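You operate a simulated robot arm through the tools that you are given. There is no shell and no other tool. Be economical: measure what you need, move in short steps, check, and stop when the job is done.

Carry out the task below with a simulated robot arm. There is one attempt and no reset: what you move stays moved.

Task
Take the black clip and put it on top of the low yellow wheel.

Only the result counts: the job must be done as asked and must still hold three seconds after the hand-in. Knocking over, shifting, dropping, spilling or breaking anything else fails it.

Robot
A 7-joint arm with a two-finger parallel gripper, fixed in place. Base frame: the origin is at the foot of the arm, x ahead of it, y to its left, z up; the work surface is at about z = 0. Lengths are in mm, angles in degrees, forces in N, time in s.
With the tool pointing down near the work surface it reaches from about 220 to 580 mm from the base axis. Its first joint turns from -66.0 to 66.0 degrees. Payload 2.5 kg.
The TCP is the grasp point between the finger pads, 23 mm short of the fingertips. In the tool frame z runs along the fingers and y along their closing line. The gripper opens to 94 mm. The fingers are 38 mm wide and 10 mm thick; the gripper's body (54 by 96 mm) begins 39 mm behind the TCP.
Orientation is told as [roll, pitch, yaw] about the base's x, y, z axes, in that order, counted from this pose: with the fingers straight down and closing along the base's y, the tool's x points along the base's -x, its y along +y and its z along -z.

Tools
- The arm moves only by the tool servo_tool. Its argument "moves" is one flat list of numbers, 7 for each row, row after row: the shift along the tool's x, y, z in units of 300 mm (1.0 is 300 mm), then the turn, a rotation vector about the tool's x, y, z in units of 120 degrees (1.0 is 120 degrees), then the finger opening in mm, from 0 to 94. In form: [x, y, z, ax, ay, az, jaw, x, y, z, ax, ay, az, jaw, ...]. A call has 1 to 10 rows; each row is the pose to reach, as a shift and turn from the pose commanded when the call began, along the tool's axes at that moment. A call with a number of a shift or a turn outside -1 to 1 is refused whole. A row lasts 0.2 s, in which the tool goes at most 50 mm and 8.6 degrees; a call with a longer step from one row to the next is refused whole, and so is a gripper value outside its range. Where a pose cannot be reached the arm comes as near as it can. A force on the tool above 40 N (or 10 N above the force at the start of the call, whichever is more), or a blocked arm, ends the call early, and 0.2 s more pass. Each finger travels about 108 mm/s and halts on what it meets, pressing with about 37 N; the grip force reading is that of the motor and also rises with nothing between the fingers. The clock runs only during rows and for 0.2 s after the last one: add rows that repeat a pose to give the fingers time. The reply holds the time, the measured pose of the TCP, the force on the tool along the base axes, the opening and the grip force, in the units named above and with some noise, and new pictures: "show" is both (left out), scene, wrist or none.
- Cameras (640 x 400 px; columns grow to the right, rows downward): "scene" is fixed at [102.7, -401.4, 526.2]; the picture's right is [0.85, -0.53, 0.00], its down [-0.36, -0.57, -0.74] and it looks along [0.40, 0.63, -0.67] (base axes); focal length 338 px, centre (320, 200). "wrist" rides on the gripper at [-39, 0, -44] in the tool frame; the picture's right is [0.00, -1.00, 0.00], its down [0.97, 0.00, -0.24] and it looks along [0.24, 0.00, 0.97] (tool axes); focal length 218 px, centre (320, 200).
- pixel_to_xyz(camera, pixels): for up to 12 pixels [column, row] of the newest picture of that camera ("zoom" is the newest enlarged one), the place [x, y, z] in the base frame of the surface seen there, good to about 2 mm, but the place of the scene camera against the robot may be out by one fixed shift of up to 18 mm in any direction. The clock stands still meanwhile.
- enlarge(camera, box): a new picture of the part [left, top, right, bottom] of that camera's present view, enlarged. The clock stands still meanwhile.
- job_done(): hands the job in; it is judged then, once.

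Work in short steps. Measure before you move; look again where a grasp or a placing could have gone wrong, and mend it. You have 60 turns and 120 pictures in all, those below and enlarged ones among them. Open the gripper and draw the arm clear of the work before you hand the job in, unless the task says otherwise; then end with one line.

The tools are called by a JSON object that holds its "name" and its "arguments". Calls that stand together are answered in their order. servo_tool: Moves the arm, as the interface text tells. Its arguments: {"type":"object","properties":{"moves":{"type":"array"},"show":{"type":"string","enum":["both","scene","wrist","none"]}},"required":["moves"]} The other tools are called the same way: pixel_to_xyz (camera, pixels) gives the place of the surface under pixels of a picture; enlarge (camera, box) takes an enlarged picture of a part of a camera's view; job_done () hands the job in.

At the start:

```text
t: 0.0
position: [386.6, 29.3, 222.8]
ee_rot: [0.0, 0.0, 0.0]
force: [0.2, 0.1, 0.1]
finger_gap: 94.0
grip_force: 0.1
```

scene: 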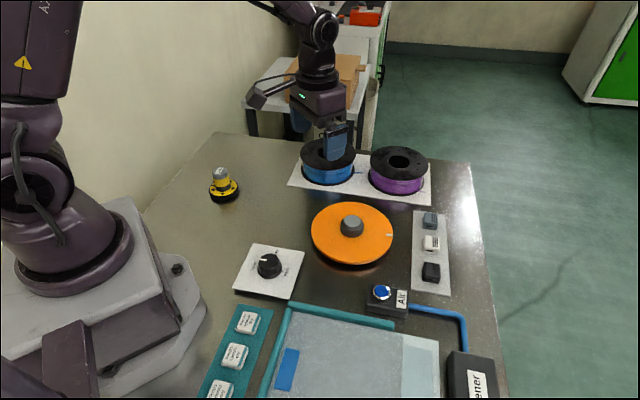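
wrist: 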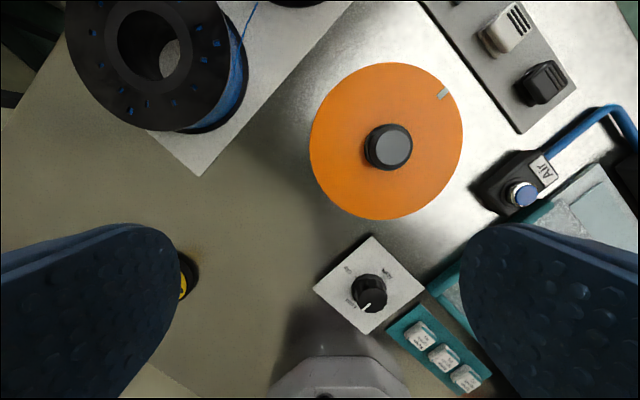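

The rack at the right holds three clips, with the black one at about scene (431,272). The wheel may be the orange disc at (352,233) or the yellow part at (222,185), so I'll enlarge both areas.

{"name": "enlarge", "arguments": {"camera": "scene", "box": [300, 190, 460, 300]}}

{"name": "enlarge", "arguments": {"camera": "scene", "box": [180, 150, 260, 210]}}

{"name": "pixel_to_xyz", "arguments": {"camera": "scene", "pixels": [[431, 267], [431, 278], [352, 218], [330, 240], [370, 250], [352, 262], [222, 172], [222, 188], [430, 243], [418, 285], [280, 180], [388, 235]]}}

{"name": "pixel_to_xyz", "arguments": {"camera": "wrist", "pixels": [[540, 85], [553, 70], [535, 95], [388, 145], [345, 110], [430, 170], [360, 190], [515, 110], [505, 35], [520, 195], [390, 80], [440, 95]]}}

```text
3.64 times, centred on (380, 245) of scene
```

zoom: 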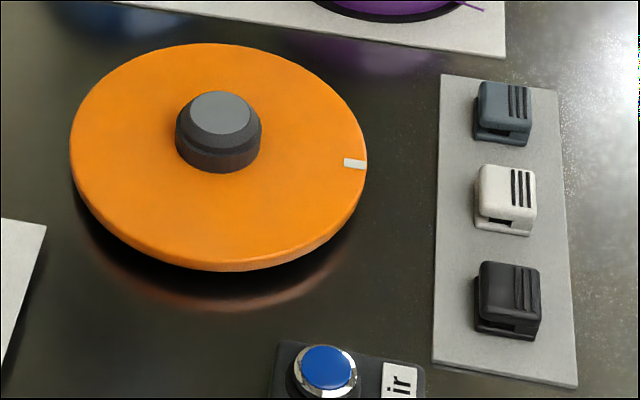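

```text
6.67 times, centred on (220, 180) of scene
```

zoom: 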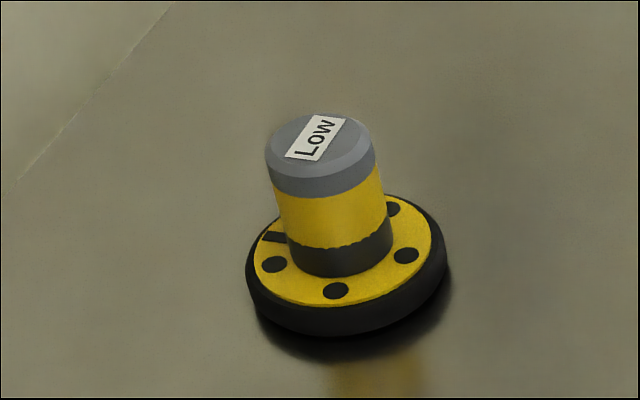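

```text
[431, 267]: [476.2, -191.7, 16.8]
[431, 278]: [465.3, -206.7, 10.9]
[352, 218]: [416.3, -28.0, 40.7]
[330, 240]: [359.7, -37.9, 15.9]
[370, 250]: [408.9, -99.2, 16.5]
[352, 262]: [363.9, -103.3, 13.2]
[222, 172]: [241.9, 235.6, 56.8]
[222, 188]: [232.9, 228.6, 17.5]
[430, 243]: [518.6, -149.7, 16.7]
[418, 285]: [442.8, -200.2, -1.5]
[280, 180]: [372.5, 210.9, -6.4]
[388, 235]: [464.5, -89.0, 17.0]
```

```text
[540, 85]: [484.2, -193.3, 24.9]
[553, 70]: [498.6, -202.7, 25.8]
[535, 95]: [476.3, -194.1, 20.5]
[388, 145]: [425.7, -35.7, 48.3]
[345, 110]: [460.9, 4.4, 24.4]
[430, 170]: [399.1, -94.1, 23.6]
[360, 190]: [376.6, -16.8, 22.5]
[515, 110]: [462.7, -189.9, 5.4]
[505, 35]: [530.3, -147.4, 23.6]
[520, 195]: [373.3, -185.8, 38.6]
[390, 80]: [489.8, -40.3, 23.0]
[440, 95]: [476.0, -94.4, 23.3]
```

The disc looks orange and flat. The yellow part with the black rim carries a "Low" label. Before deciding which is meant, I'll raise the arm and look for hidden objects.

{"name": "servo_tool", "arguments": {"moves": [0, 0, -0.15, 0, 0, 0, 94, 0.1, 0.1, -0.3, 0, 0, 0, 94, 0.2, 0.2, -0.4, 0, 0, 0, 94, 0.25, 0.3, -0.45, 0, 0, 0, 94, 0.25, 0.3, -0.45, 0, 0, 0, 94]}}

```text
refused: row 2 steps farther than a row can; nothing moved
```

The call was refused because row 2 stepped too far. I'll repeat it with smaller steps.

{"name": "servo_tool", "arguments": {"moves": [0, 0, -0.15, 0, 0, 0, 94, 0.05, 0.07, -0.28, 0, 0, 0, 94, 0.12, 0.15, -0.38, 0, 0, 0, 94, 0.18, 0.25, -0.45, 0, 0, 0, 94, 0.22, 0.35, -0.45, 0, 0, 0, 94, 0.22, 0.4, -0.45, 0, 0, 0, 94]}}

```text
t: 1.4
position: [320.3, 148.3, 359.9]
ee_rot: [0.0, 0.0, 0.0]
force: [0.8, 0.0, -0.1]
finger_gap: 93.9
grip_force: 0.1
```

scene: 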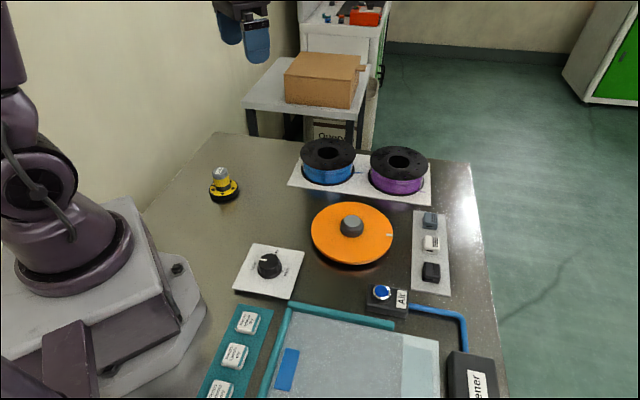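
wrist: 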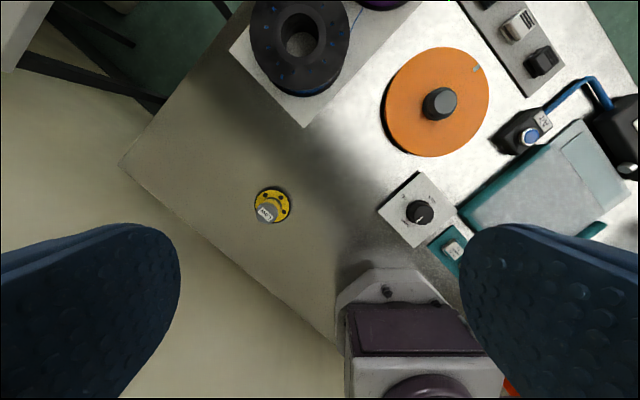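

No other wheel has come into view. I'll look closer at the yellow part at wrist (272,205), the orange disc at (437,102), and the scene's lower left.

{"name": "enlarge", "arguments": {"camera": "wrist", "box": [232, 180, 312, 230]}}

{"name": "enlarge", "arguments": {"camera": "wrist", "box": [360, 0, 600, 150]}}

{"name": "enlarge", "arguments": {"camera": "scene", "box": [180, 230, 500, 400]}}

{"name": "enlarge", "arguments": {"camera": "scene", "box": [270, 120, 450, 230]}}

```text
8.00 times, centred on (272, 205) of wrist
```

zoom: 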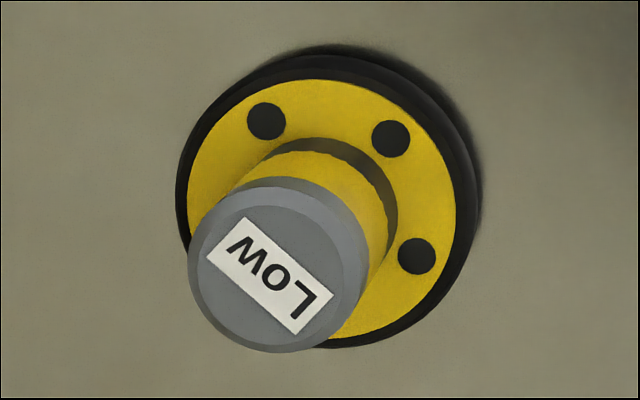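

```text
2.67 times, centred on (480, 75) of wrist
```

zoom: 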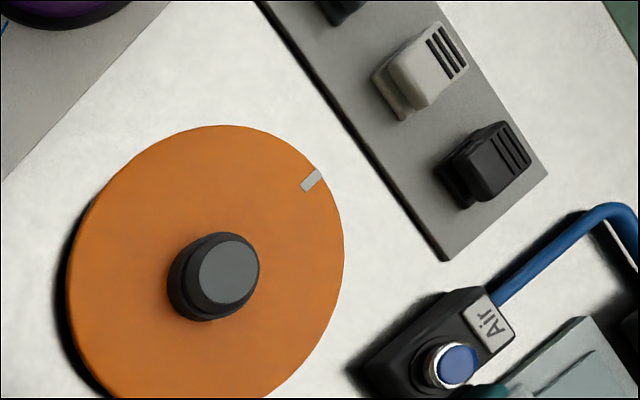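

```text
2.00 times, centred on (340, 315) of scene
```

zoom: 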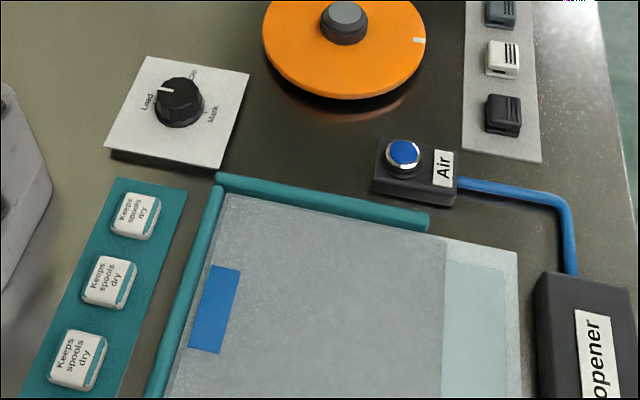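

```text
3.56 times, centred on (360, 175) of scene
```

zoom: 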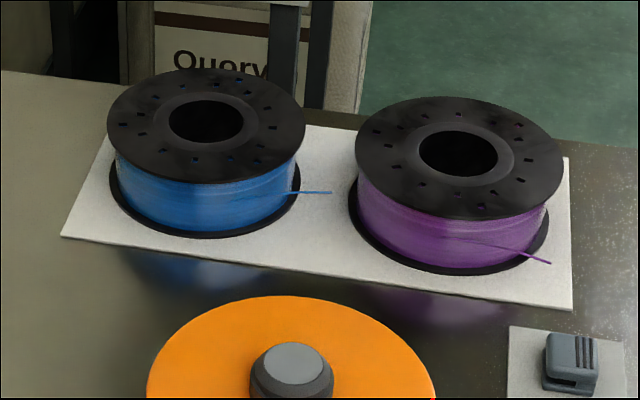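

The scene is a filament-spool bench, and the yellow wheel with the black rim labelled "Low" at scene (222,185) fits "low yellow wheel". The disc is orange, so I'll use the yellow wheel. The next move goes toward the black clip, turning the tool so it closes along the strip.

{"name": "servo_tool", "arguments": {"moves": [-0.057, -0.124, 0.05, 0, 0, 0.063, 94, -0.114, -0.248, 0.1, 0, 0, 0.126, 94, -0.171, -0.372, 0.15, 0, 0, 0.189, 94, -0.228, -0.496, 0.2, 0, 0, 0.252, 94, -0.285, -0.62, 0.25, 0, 0, 0.315, 94, -0.342, -0.744, 0.3, 0, 0, 0.378, 94, -0.4, -0.868, 0.35, 0, 0, 0.441, 94, -0.4, -0.868, 0.35, 0, 0, 0.441, 94]}}

```text
t: 3.2
position: [443.6, -109.8, 251.4]
ee_rot: [0.0, 0.0, -53.1]
force: [0.3, -0.4, -0.2]
finger_gap: 93.9
grip_force: 0.0
```

scene: 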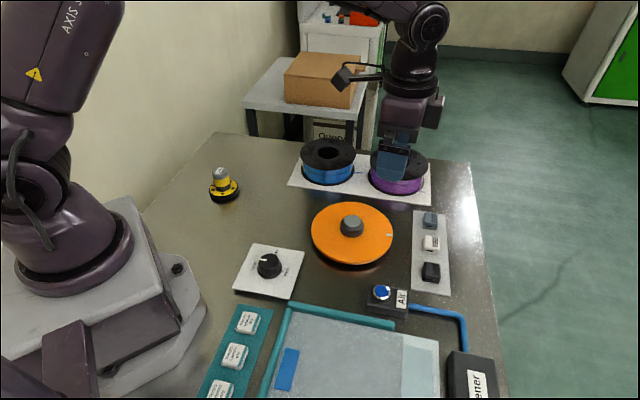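
wrist: 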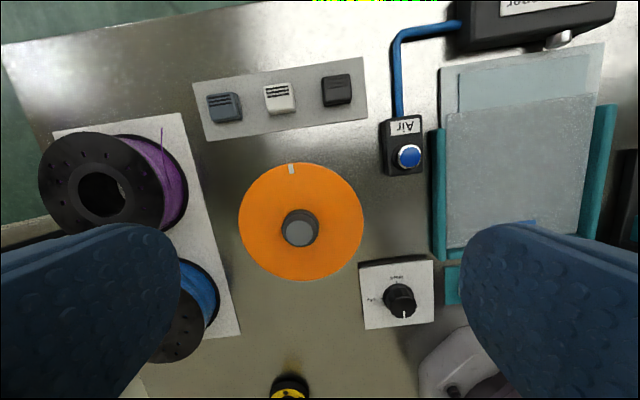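

The clips sit at wrist (225,107), (280,98) and (337,90), with the strip tilted about 9 degrees in the picture. I'll measure the strip edge and the clips.

{"name": "pixel_to_xyz", "arguments": {"camera": "wrist", "pixels": [[210, 139], [364, 116], [327, 80], [348, 78], [337, 97], [325, 101], [349, 98], [337, 88], [280, 95], [225, 103], [337, 112], [310, 90]]}}

{"name": "enlarge", "arguments": {"camera": "wrist", "box": [297, 65, 377, 115]}}

```text
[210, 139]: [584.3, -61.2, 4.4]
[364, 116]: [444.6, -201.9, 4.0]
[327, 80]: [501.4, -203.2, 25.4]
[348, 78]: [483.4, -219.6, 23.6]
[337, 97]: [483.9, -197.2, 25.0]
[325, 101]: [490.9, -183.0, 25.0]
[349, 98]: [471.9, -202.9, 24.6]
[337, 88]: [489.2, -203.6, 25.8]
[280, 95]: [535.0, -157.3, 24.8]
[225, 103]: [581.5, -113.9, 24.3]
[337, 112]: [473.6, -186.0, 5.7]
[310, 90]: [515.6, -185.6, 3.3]
```

```text
8.00 times, centred on (337, 90) of wrist
```

zoom: 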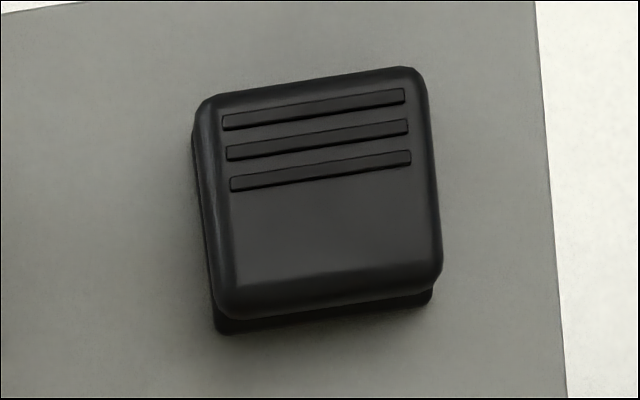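

The strip runs at 45 degrees. The black clip's top is centred near (488,-203,25), about 27 mm square, with its neighbours 64 mm away. I'll move to hover above it at yaw -45 with the jaw at 52 mm.

{"name": "servo_tool", "arguments": {"moves": [-0.084, -0.017, 0.092, 0, 0, -0.017, 80, -0.168, -0.034, 0.184, 0, 0, -0.034, 65, -0.252, -0.051, 0.276, 0, 0, -0.051, 52, -0.337, -0.069, 0.366, 0, 0, -0.0675, 52, -0.337, -0.069, 0.366, 0, 0, -0.0675, 52]}}

```text
t: 4.4
position: [484.6, -205.3, 141.9]
ee_rot: [0.1, 0.0, -44.8]
force: [0.0, -0.1, -0.1]
finger_gap: 52.0
grip_force: 0.1
```

scene: 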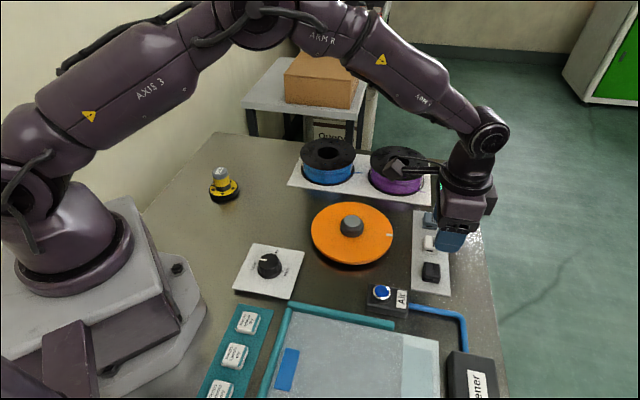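
wrist: 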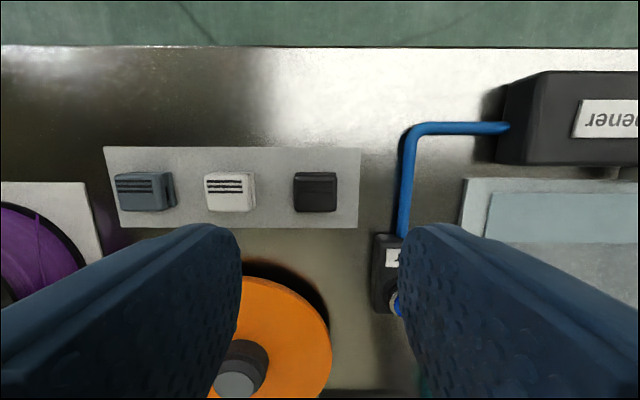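

The clip is at about wrist (316,190) and looks centred between the fingers. I'll measure it again from here.

{"name": "pixel_to_xyz", "arguments": {"camera": "wrist", "pixels": [[297, 176], [335, 176], [298, 207], [334, 207], [316, 190], [316, 175], [316, 209], [230, 190], [316, 222]]}}

{"name": "enlarge", "arguments": {"camera": "wrist", "box": [268, 160, 364, 220]}}

```text
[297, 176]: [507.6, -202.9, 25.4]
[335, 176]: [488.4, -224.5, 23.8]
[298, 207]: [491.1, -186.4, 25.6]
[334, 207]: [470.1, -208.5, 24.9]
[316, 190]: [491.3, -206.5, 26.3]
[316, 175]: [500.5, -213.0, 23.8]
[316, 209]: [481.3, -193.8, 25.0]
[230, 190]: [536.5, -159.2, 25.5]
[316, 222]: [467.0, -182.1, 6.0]
```

```text
6.67 times, centred on (316, 190) of wrist
```

zoom: 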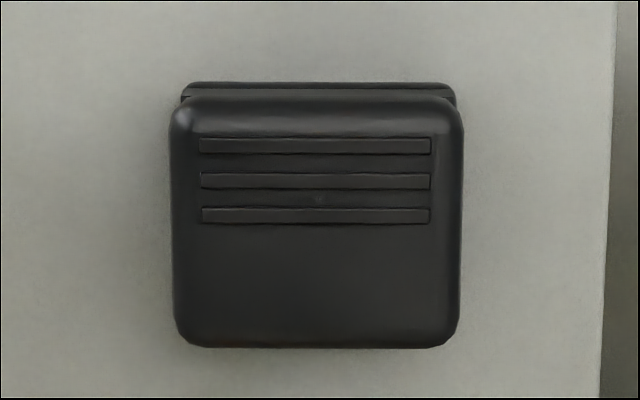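

The clip's top centre is near (489.5,-205.5), about 29 mm along the closing line. I'll correct by 3 to 4 mm and descend to about z 45 first.

{"name": "servo_tool", "arguments": {"moves": [-0.012, 0.011, 0.11, 0, 0, 0, 52, -0.012, 0.011, 0.22, 0, 0, 0, 52, -0.012, 0.011, 0.32, 0, 0, 0, 52, -0.012, 0.011, 0.32, 0, 0, 0, 52]}}

```text
t: 5.4
position: [489.1, -202.2, 44.6]
ee_rot: [0.0, -0.1, -44.8]
force: [-1.3, -0.9, 0.5]
finger_gap: 52.1
grip_force: 0.1
```

scene: 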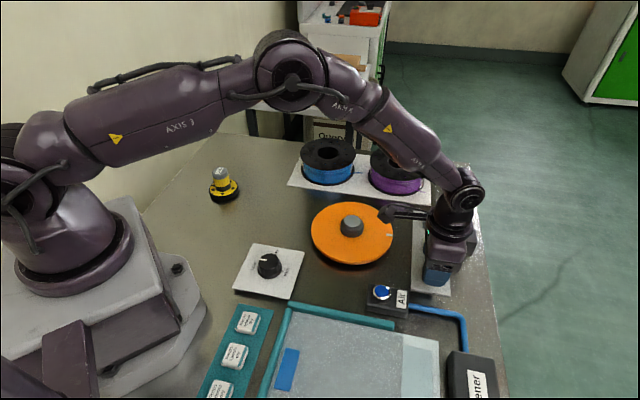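
wrist: 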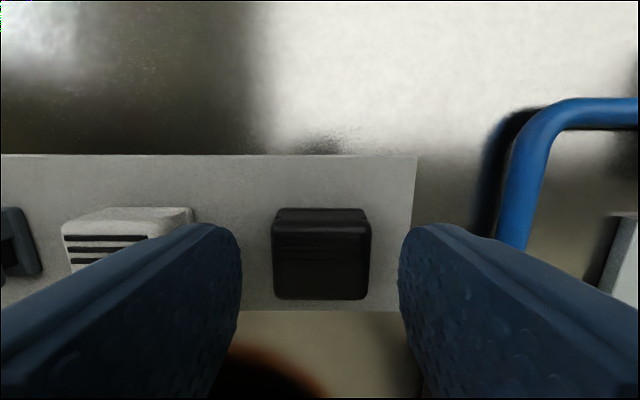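

The clip is centred at column 321 between the fingers. I'll lower to about z 31 and close.

{"name": "servo_tool", "arguments": {"moves": [-0.008, 0, 0.03, 0, 0, 0, 52, -0.008, 0, 0.044, 0, 0, 0, 52, -0.008, 0, 0.044, 0, 0, 0, 40, -0.008, 0, 0.044, 0, 0, 0, 28, -0.008, 0, 0.044, 0, 0, 0, 24, -0.008, 0, 0.044, 0, 0, 0, 24]}}

```text
t: 6.8
position: [490.8, -205.1, 32.7]
ee_rot: [0.0, 0.0, -44.9]
force: [0.6, 0.1, -0.4]
finger_gap: 31.9
grip_force: 37.3
```

scene: 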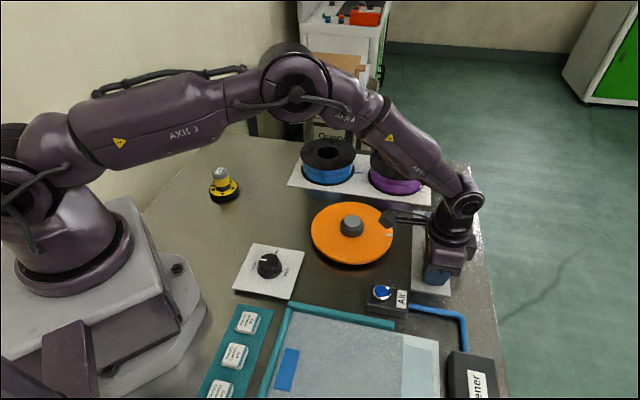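
wrist: 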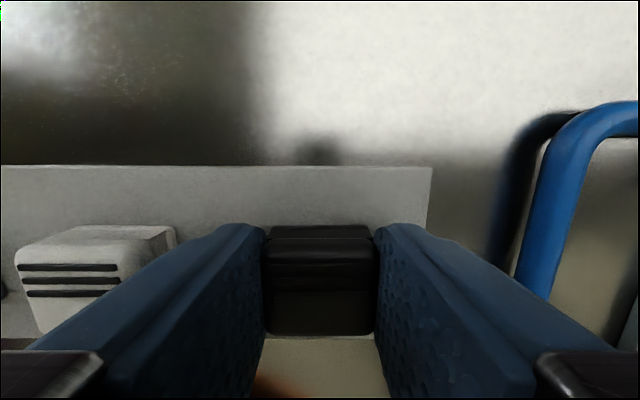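

The fingers stopped at 31.9 mm with 37 N, so the clip is held. I'll lift straight up.

{"name": "servo_tool", "arguments": {"moves": [0, 0, -0.05, 0, 0, 0, 24, 0, 0, -0.15, 0, 0, 0, 24, 0, 0, -0.28, 0, 0, 0, 24, 0, 0, -0.42, 0, 0, 0, 24, 0, 0, -0.56, 0, 0, 0, 24, 0, 0, -0.56, 0, 0, 0, 24]}}

```text
t: 8.2
position: [492.9, -207.8, 202.5]
ee_rot: [0.1, 0.0, -44.8]
force: [-0.4, -0.5, -0.7]
finger_gap: 32.2
grip_force: 37.4
```

scene: 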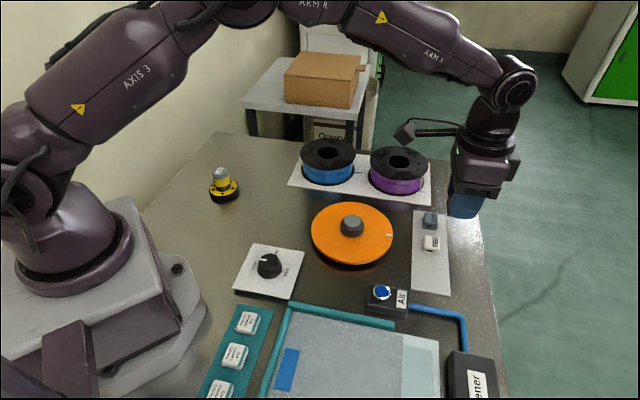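
wrist: 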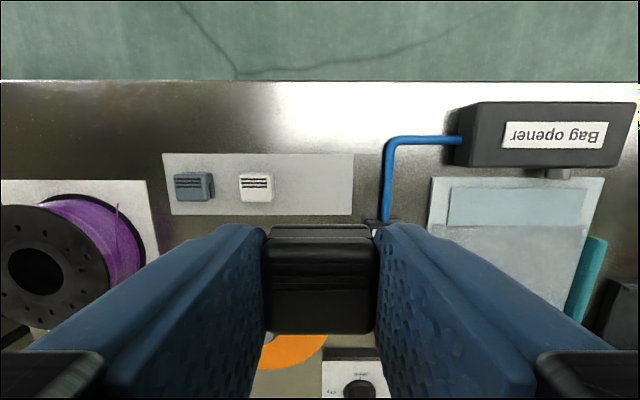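

The clip is held and off the strip. Allowing for the scene camera's offset of roughly (+10,-8,+7), the post's top is near (252,228,64). I'll carry the clip there at height in two legs.

{"name": "servo_tool", "arguments": {"moves": [0.1, 0.03, 0, 0, 0, -0.038, 24, 0.22, 0.064, 0, 0, 0, -0.077, 24, 0.34, 0.1, 0, 0, 0, -0.116, 24, 0.46, 0.133, 0, 0, 0, -0.155, 24, 0.58, 0.168, 0, 0, 0, -0.194, 24, 0.7, 0.203, 0, 0, 0, -0.233, 24, 0.797, 0.231, 0, 0, 0, -0.271, 24, 0.797, 0.231, 0, 0, 0, -0.271, 24], "show": "none"}}

```text
t: 10.0
position: [373.0, 13.5, 201.3]
ee_rot: [-0.1, 0.0, -12.3]
force: [0.1, 0.2, -0.2]
finger_gap: 32.1
grip_force: 37.1
```

At (373,13.5,201) with the clip still held. Now the second leg, to above the post.

{"name": "servo_tool", "arguments": {"moves": [0.07, 0.08, 0, 0, 0, -0.038, 24, 0.15, 0.17, 0, 0, 0, -0.077, 24, 0.23, 0.26, 0, 0, 0, -0.116, 24, 0.31, 0.35, 0, 0, 0, -0.155, 24, 0.39, 0.44, 0, 0, 0, -0.194, 24, 0.47, 0.53, 0, 0, 0, -0.233, 24, 0.546, 0.613, 0, 0, 0, -0.271, 24, 0.546, 0.613, 0, 0, 0, -0.271, 24]}}

```text
t: 11.8
position: [251.0, 229.1, 201.4]
ee_rot: [0.0, 0.0, 20.2]
force: [1.0, 0.0, 0.6]
finger_gap: 32.2
grip_force: 37.5
```

scene: 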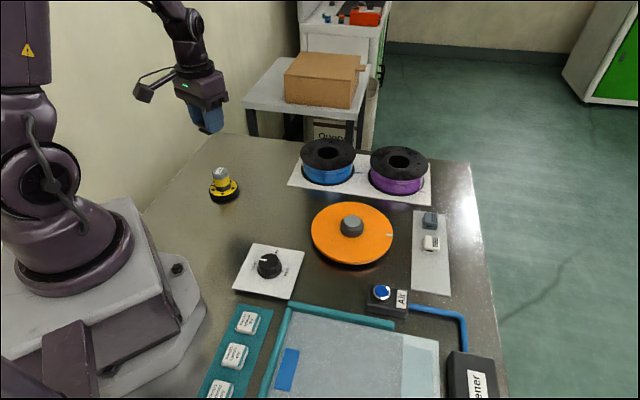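
wrist: 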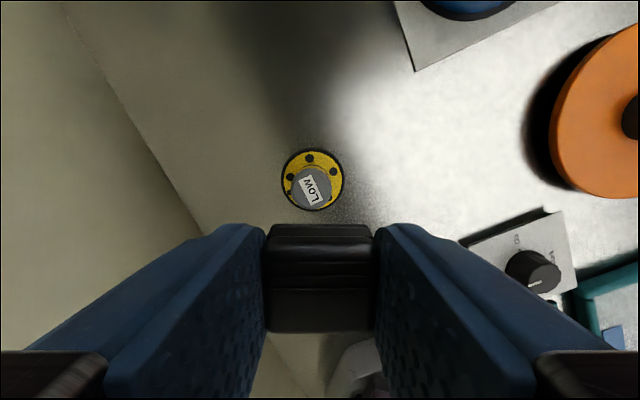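

The post's cap is visible at wrist (311,187). I'll measure it.

{"name": "enlarge", "arguments": {"camera": "wrist", "box": [270, 145, 350, 215]}}

{"name": "pixel_to_xyz", "arguments": {"camera": "wrist", "pixels": [[311, 187], [297, 187], [325, 187], [311, 173], [311, 201], [293, 187], [329, 187], [311, 205], [310, 158], [284, 180], [341, 180]]}}

```text
5.71 times, centred on (310, 180) of wrist
```

zoom: 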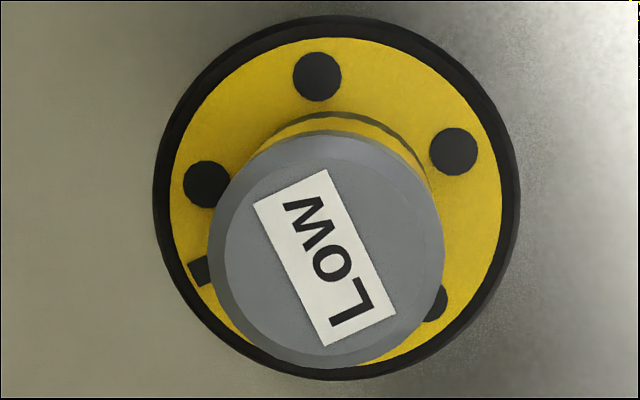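

```text
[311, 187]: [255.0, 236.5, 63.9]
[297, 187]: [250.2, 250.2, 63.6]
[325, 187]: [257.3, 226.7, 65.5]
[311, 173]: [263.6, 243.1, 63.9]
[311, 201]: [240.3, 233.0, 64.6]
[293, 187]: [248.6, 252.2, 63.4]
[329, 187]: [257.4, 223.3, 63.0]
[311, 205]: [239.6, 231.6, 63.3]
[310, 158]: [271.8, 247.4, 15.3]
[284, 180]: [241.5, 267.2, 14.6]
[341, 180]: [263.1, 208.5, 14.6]
```

The cap's top centre is near (253.3,236.7), at z 64 and about 33 mm across. I'll shift about 8 mm and descend to z 103.

{"name": "servo_tool", "arguments": {"moves": [-0.016, 0.021, 0.08, 0, 0, 0, 24, -0.016, 0.021, 0.2, 0, 0, 0, 24, -0.016, 0.021, 0.3, 0, 0, 0, 24, -0.016, 0.021, 0.327, 0, 0, 0, 24, -0.016, 0.021, 0.327, 0, 0, 0, 24]}}

{"name": "enlarge", "arguments": {"camera": "scene", "box": [170, 120, 270, 210]}}

```text
t: 13.0
position: [253.6, 234.8, 104.5]
ee_rot: [0.1, 0.1, 20.2]
force: [0.4, -0.6, 0.0]
finger_gap: 31.9
grip_force: 37.1
```

scene: 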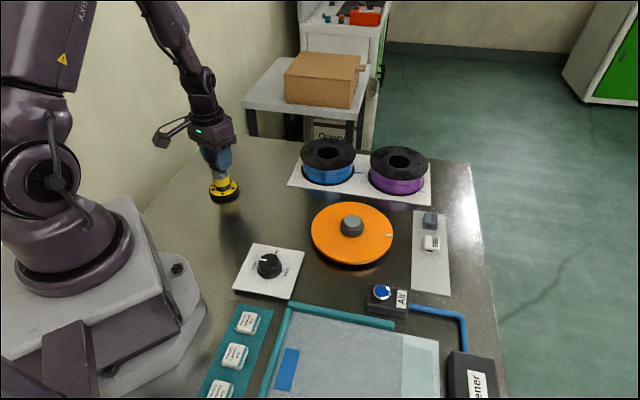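
wrist: 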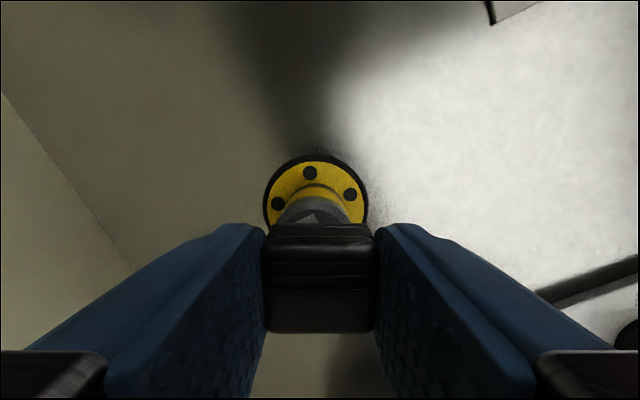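

```text
4.44 times, centred on (220, 165) of scene
```

zoom: 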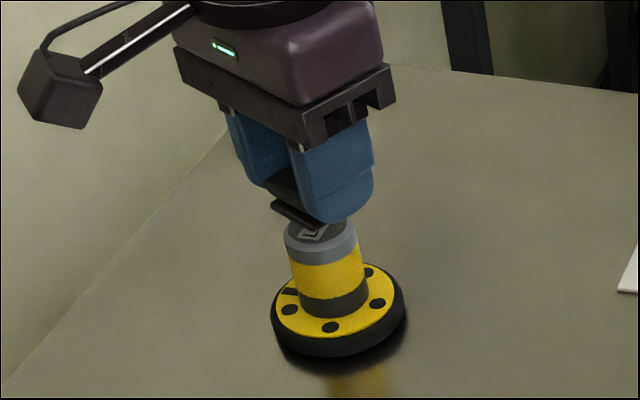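

The post is about 2.5 mm left of the fingers' middle (column 316), and the clip's underside should be about 12 mm above the cap. I'll correct and lower 9 mm.

{"name": "servo_tool", "arguments": {"moves": [0, 0.008, 0, 0, 0, 0, 24, 0, 0.008, 0.015, 0, 0, 0, 24, 0, 0.008, 0.03, 0, 0, 0, 24, 0, 0.008, 0.03, 0, 0, 0, 24], "show": "wrist"}}

{"name": "enlarge", "arguments": {"camera": "scene", "box": [190, 135, 250, 205]}}

```text
t: 14.0
position: [251.8, 237.0, 95.3]
ee_rot: [0.0, 0.0, 20.2]
force: [0.0, -0.5, 0.2]
finger_gap: 32.1
grip_force: 37.0
```

wrist: 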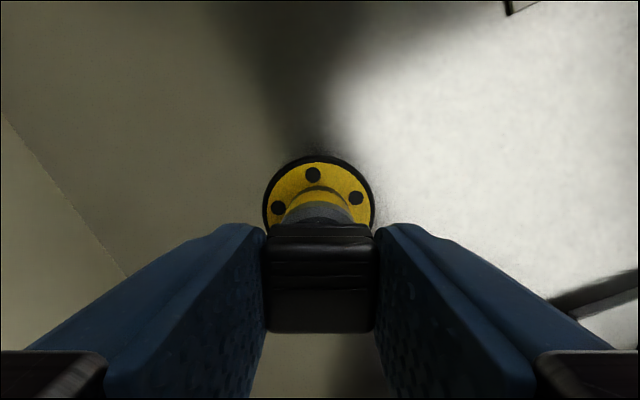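

```text
5.71 times, centred on (220, 170) of scene
```

zoom: 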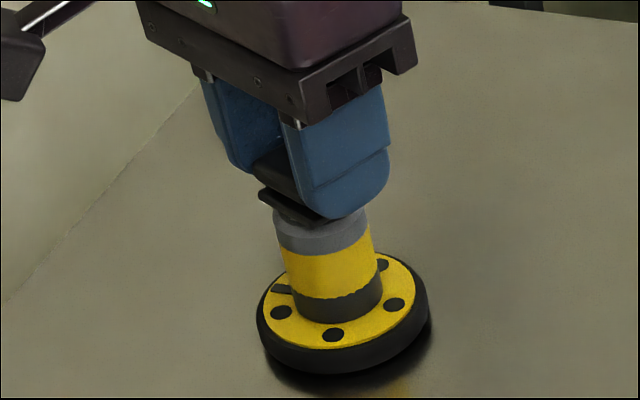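

The clip is just above the cap. In the scene zoom it may sit a little left of the cap, so I'll check finger and cap positions with the same camera, where the shift cancels.

{"name": "pixel_to_xyz", "arguments": {"camera": "zoom", "pixels": [[325, 205], [384, 185], [345, 200], [315, 150], [380, 135], [280, 232], [325, 240], [364, 230], [264, 196], [300, 214], [325, 268], [270, 165]]}}

{"name": "pixel_to_xyz", "arguments": {"camera": "wrist", "pixels": [[290, 216], [318, 220], [350, 217], [318, 158], [265, 205], [373, 205], [318, 230], [318, 285], [318, 325]]}}

```text
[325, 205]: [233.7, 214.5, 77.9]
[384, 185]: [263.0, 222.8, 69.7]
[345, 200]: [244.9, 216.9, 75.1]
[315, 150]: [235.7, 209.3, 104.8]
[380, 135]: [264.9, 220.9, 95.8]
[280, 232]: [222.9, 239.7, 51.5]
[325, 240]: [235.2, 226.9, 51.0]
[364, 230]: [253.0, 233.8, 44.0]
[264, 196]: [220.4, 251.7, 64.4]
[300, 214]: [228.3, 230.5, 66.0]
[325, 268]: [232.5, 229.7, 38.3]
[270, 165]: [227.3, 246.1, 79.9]
```

```text
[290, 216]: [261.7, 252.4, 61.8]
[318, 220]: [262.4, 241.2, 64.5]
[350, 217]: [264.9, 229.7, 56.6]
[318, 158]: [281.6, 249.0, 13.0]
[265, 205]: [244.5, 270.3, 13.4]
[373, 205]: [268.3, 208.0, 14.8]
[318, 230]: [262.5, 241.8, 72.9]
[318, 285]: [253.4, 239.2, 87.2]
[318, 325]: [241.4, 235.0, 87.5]
```

The wrist readings put the clip's centre near (251,238) and the wheel's near (251,237), so it's centred. The gap is about 2 to 3 mm, so I'll lower gently while watching the force.

{"name": "servo_tool", "arguments": {"moves": [0, 0, 0.004, 0, 0, 0, 24, 0, 0, 0.006, 0, 0, 0, 24, 0, 0, 0.006, 0, 0, 0, 24], "show": "none"}}

{"name": "enlarge", "arguments": {"camera": "scene", "box": [200, 150, 240, 190]}}

```text
t: 14.8
position: [252.7, 236.5, 93.8]
ee_rot: [0.1, 0.0, 20.2]
force: [-0.4, -0.2, -0.5]
finger_gap: 32.3
grip_force: 36.5
```

```text
10.00 times, centred on (220, 170) of scene
```

zoom: 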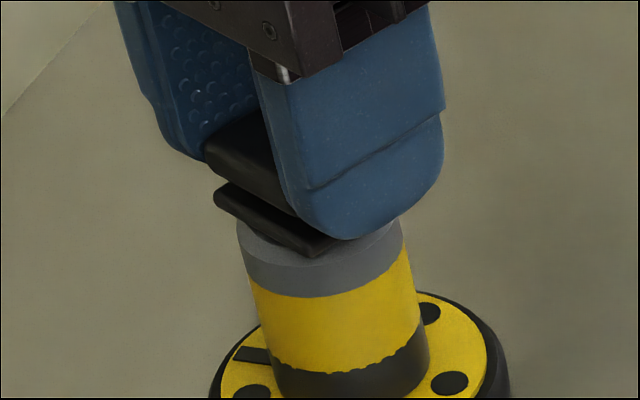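

There's no contact force yet. I'll go lower by 1 mm.

{"name": "servo_tool", "arguments": {"moves": [0, 0, 0.0035, 0, 0, 0, 24, 0, 0, 0.0035, 0, 0, 0, 24], "show": "none"}}

{"name": "enlarge", "arguments": {"camera": "scene", "box": [200, 150, 240, 190]}}

```text
t: 15.4
position: [251.1, 235.6, 91.6]
ee_rot: [0.0, 0.0, 20.2]
force: [0.8, -0.2, 0.2]
finger_gap: 32.3
grip_force: 37.1
```

```text
10.00 times, centred on (220, 170) of scene
```

zoom: 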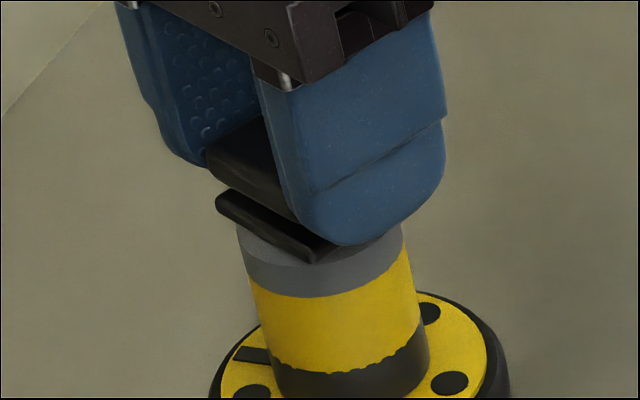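

Still no contact. Another 0.8 mm in two small steps.

{"name": "servo_tool", "arguments": {"moves": [0, 0, 0.0014, 0, 0, 0, 24, 0, 0, 0.0028, 0, 0, 0, 24, 0, 0, 0.0028, 0, 0, 0, 24], "show": "none"}}

```text
t: 16.2
position: [252.5, 237.9, 90.8]
ee_rot: [0.0, 0.0, 20.2]
force: [-1.2, -1.4, 4.0]
finger_gap: 32.0
grip_force: 36.8
```

The force rose to 4 N, so the clip is touching the cap. I'll open slowly, then check before leaving.

{"name": "servo_tool", "arguments": {"moves": [0, 0, 0, 0, 0, 0, 33, 0, 0, 0, 0, 0, 0, 38, 0, 0, 0, 0, 0, 0, 48, 0, 0, 0, 0, 0, 0, 48], "show": "wrist"}}

{"name": "enlarge", "arguments": {"camera": "scene", "box": [200, 150, 240, 190]}}

```text
t: 17.2
position: [252.3, 235.7, 90.6]
ee_rot: [0.0, 0.1, 20.2]
force: [0.2, -0.4, 0.9]
finger_gap: 48.0
grip_force: 0.1
```

wrist: 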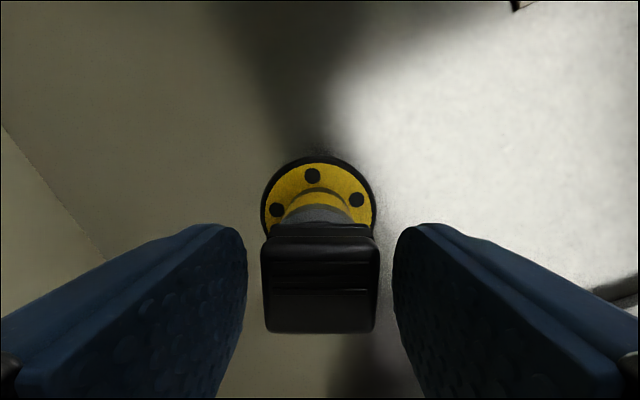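

```text
10.00 times, centred on (220, 170) of scene
```

zoom: 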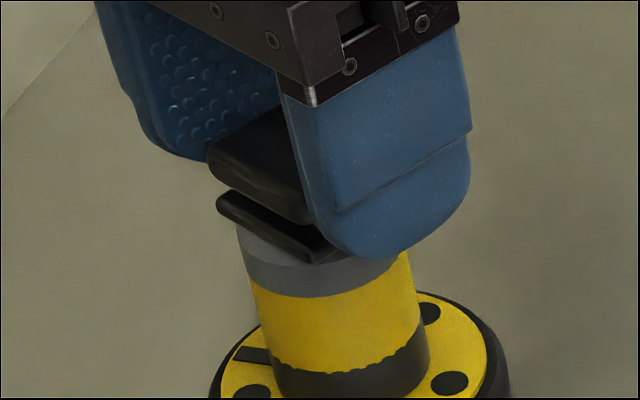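

The clip stayed in place on the cap with both fingers clear. I'll raise straight up.

{"name": "servo_tool", "arguments": {"moves": [0, 0, -0.03, 0, 0, 0, 50, 0, 0, -0.1, 0, 0, 0, 50, 0, 0, -0.22, 0, 0, 0, 50, 0, 0, -0.36, 0, 0, 0, 50, -0.1, 0, -0.46, 0, 0, 0, 50, -0.1, 0, -0.46, 0, 0, 0, 50]}}

{"name": "enlarge", "arguments": {"camera": "scene", "box": [195, 150, 255, 210]}}

```text
t: 18.6
position: [282.8, 247.5, 228.5]
ee_rot: [0.0, 0.0, 20.3]
force: [0.6, 0.5, 0.4]
finger_gap: 49.9
grip_force: 0.0
```

scene: 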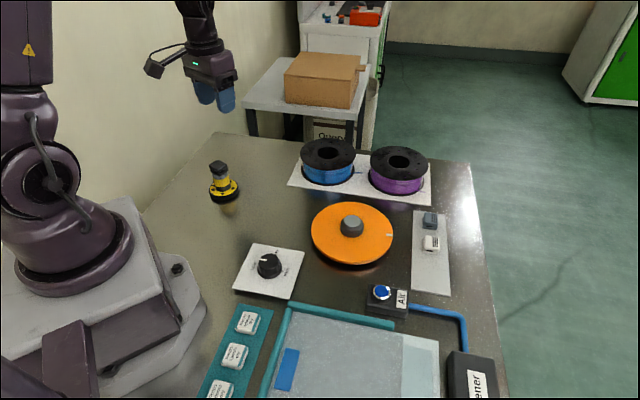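
wrist: 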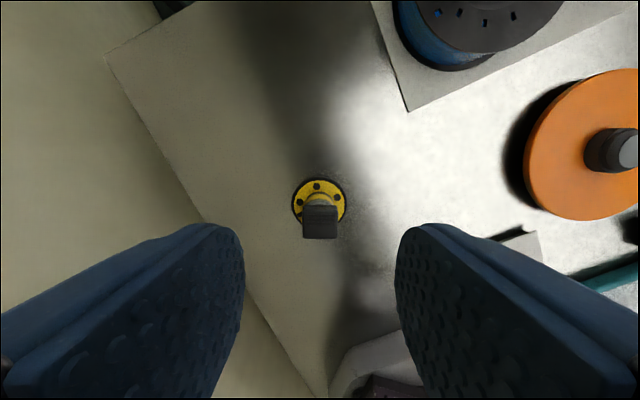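

```text
6.67 times, centred on (225, 180) of scene
```

zoom: 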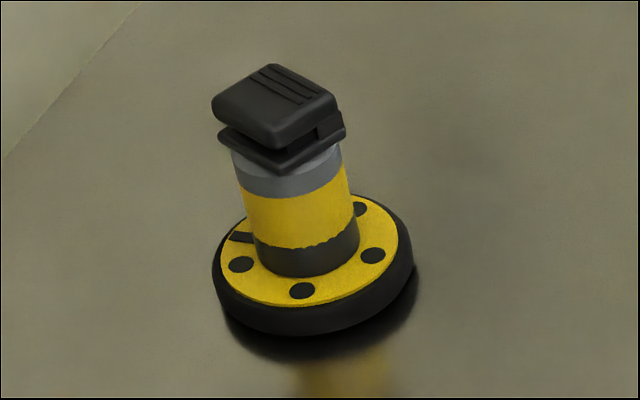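

The clip rests centred on the cap of the yellow "Low" wheel, nothing else has moved, and the open gripper is clear. I'm handing it in.

{"name": "job_done", "arguments": {}}

```text
The job is handed in.
```

The black clip is on top of the yellow wheel labelled "Low"; I read "low yellow wheel" as that one rather than the flat orange disc, and the job is handed in.
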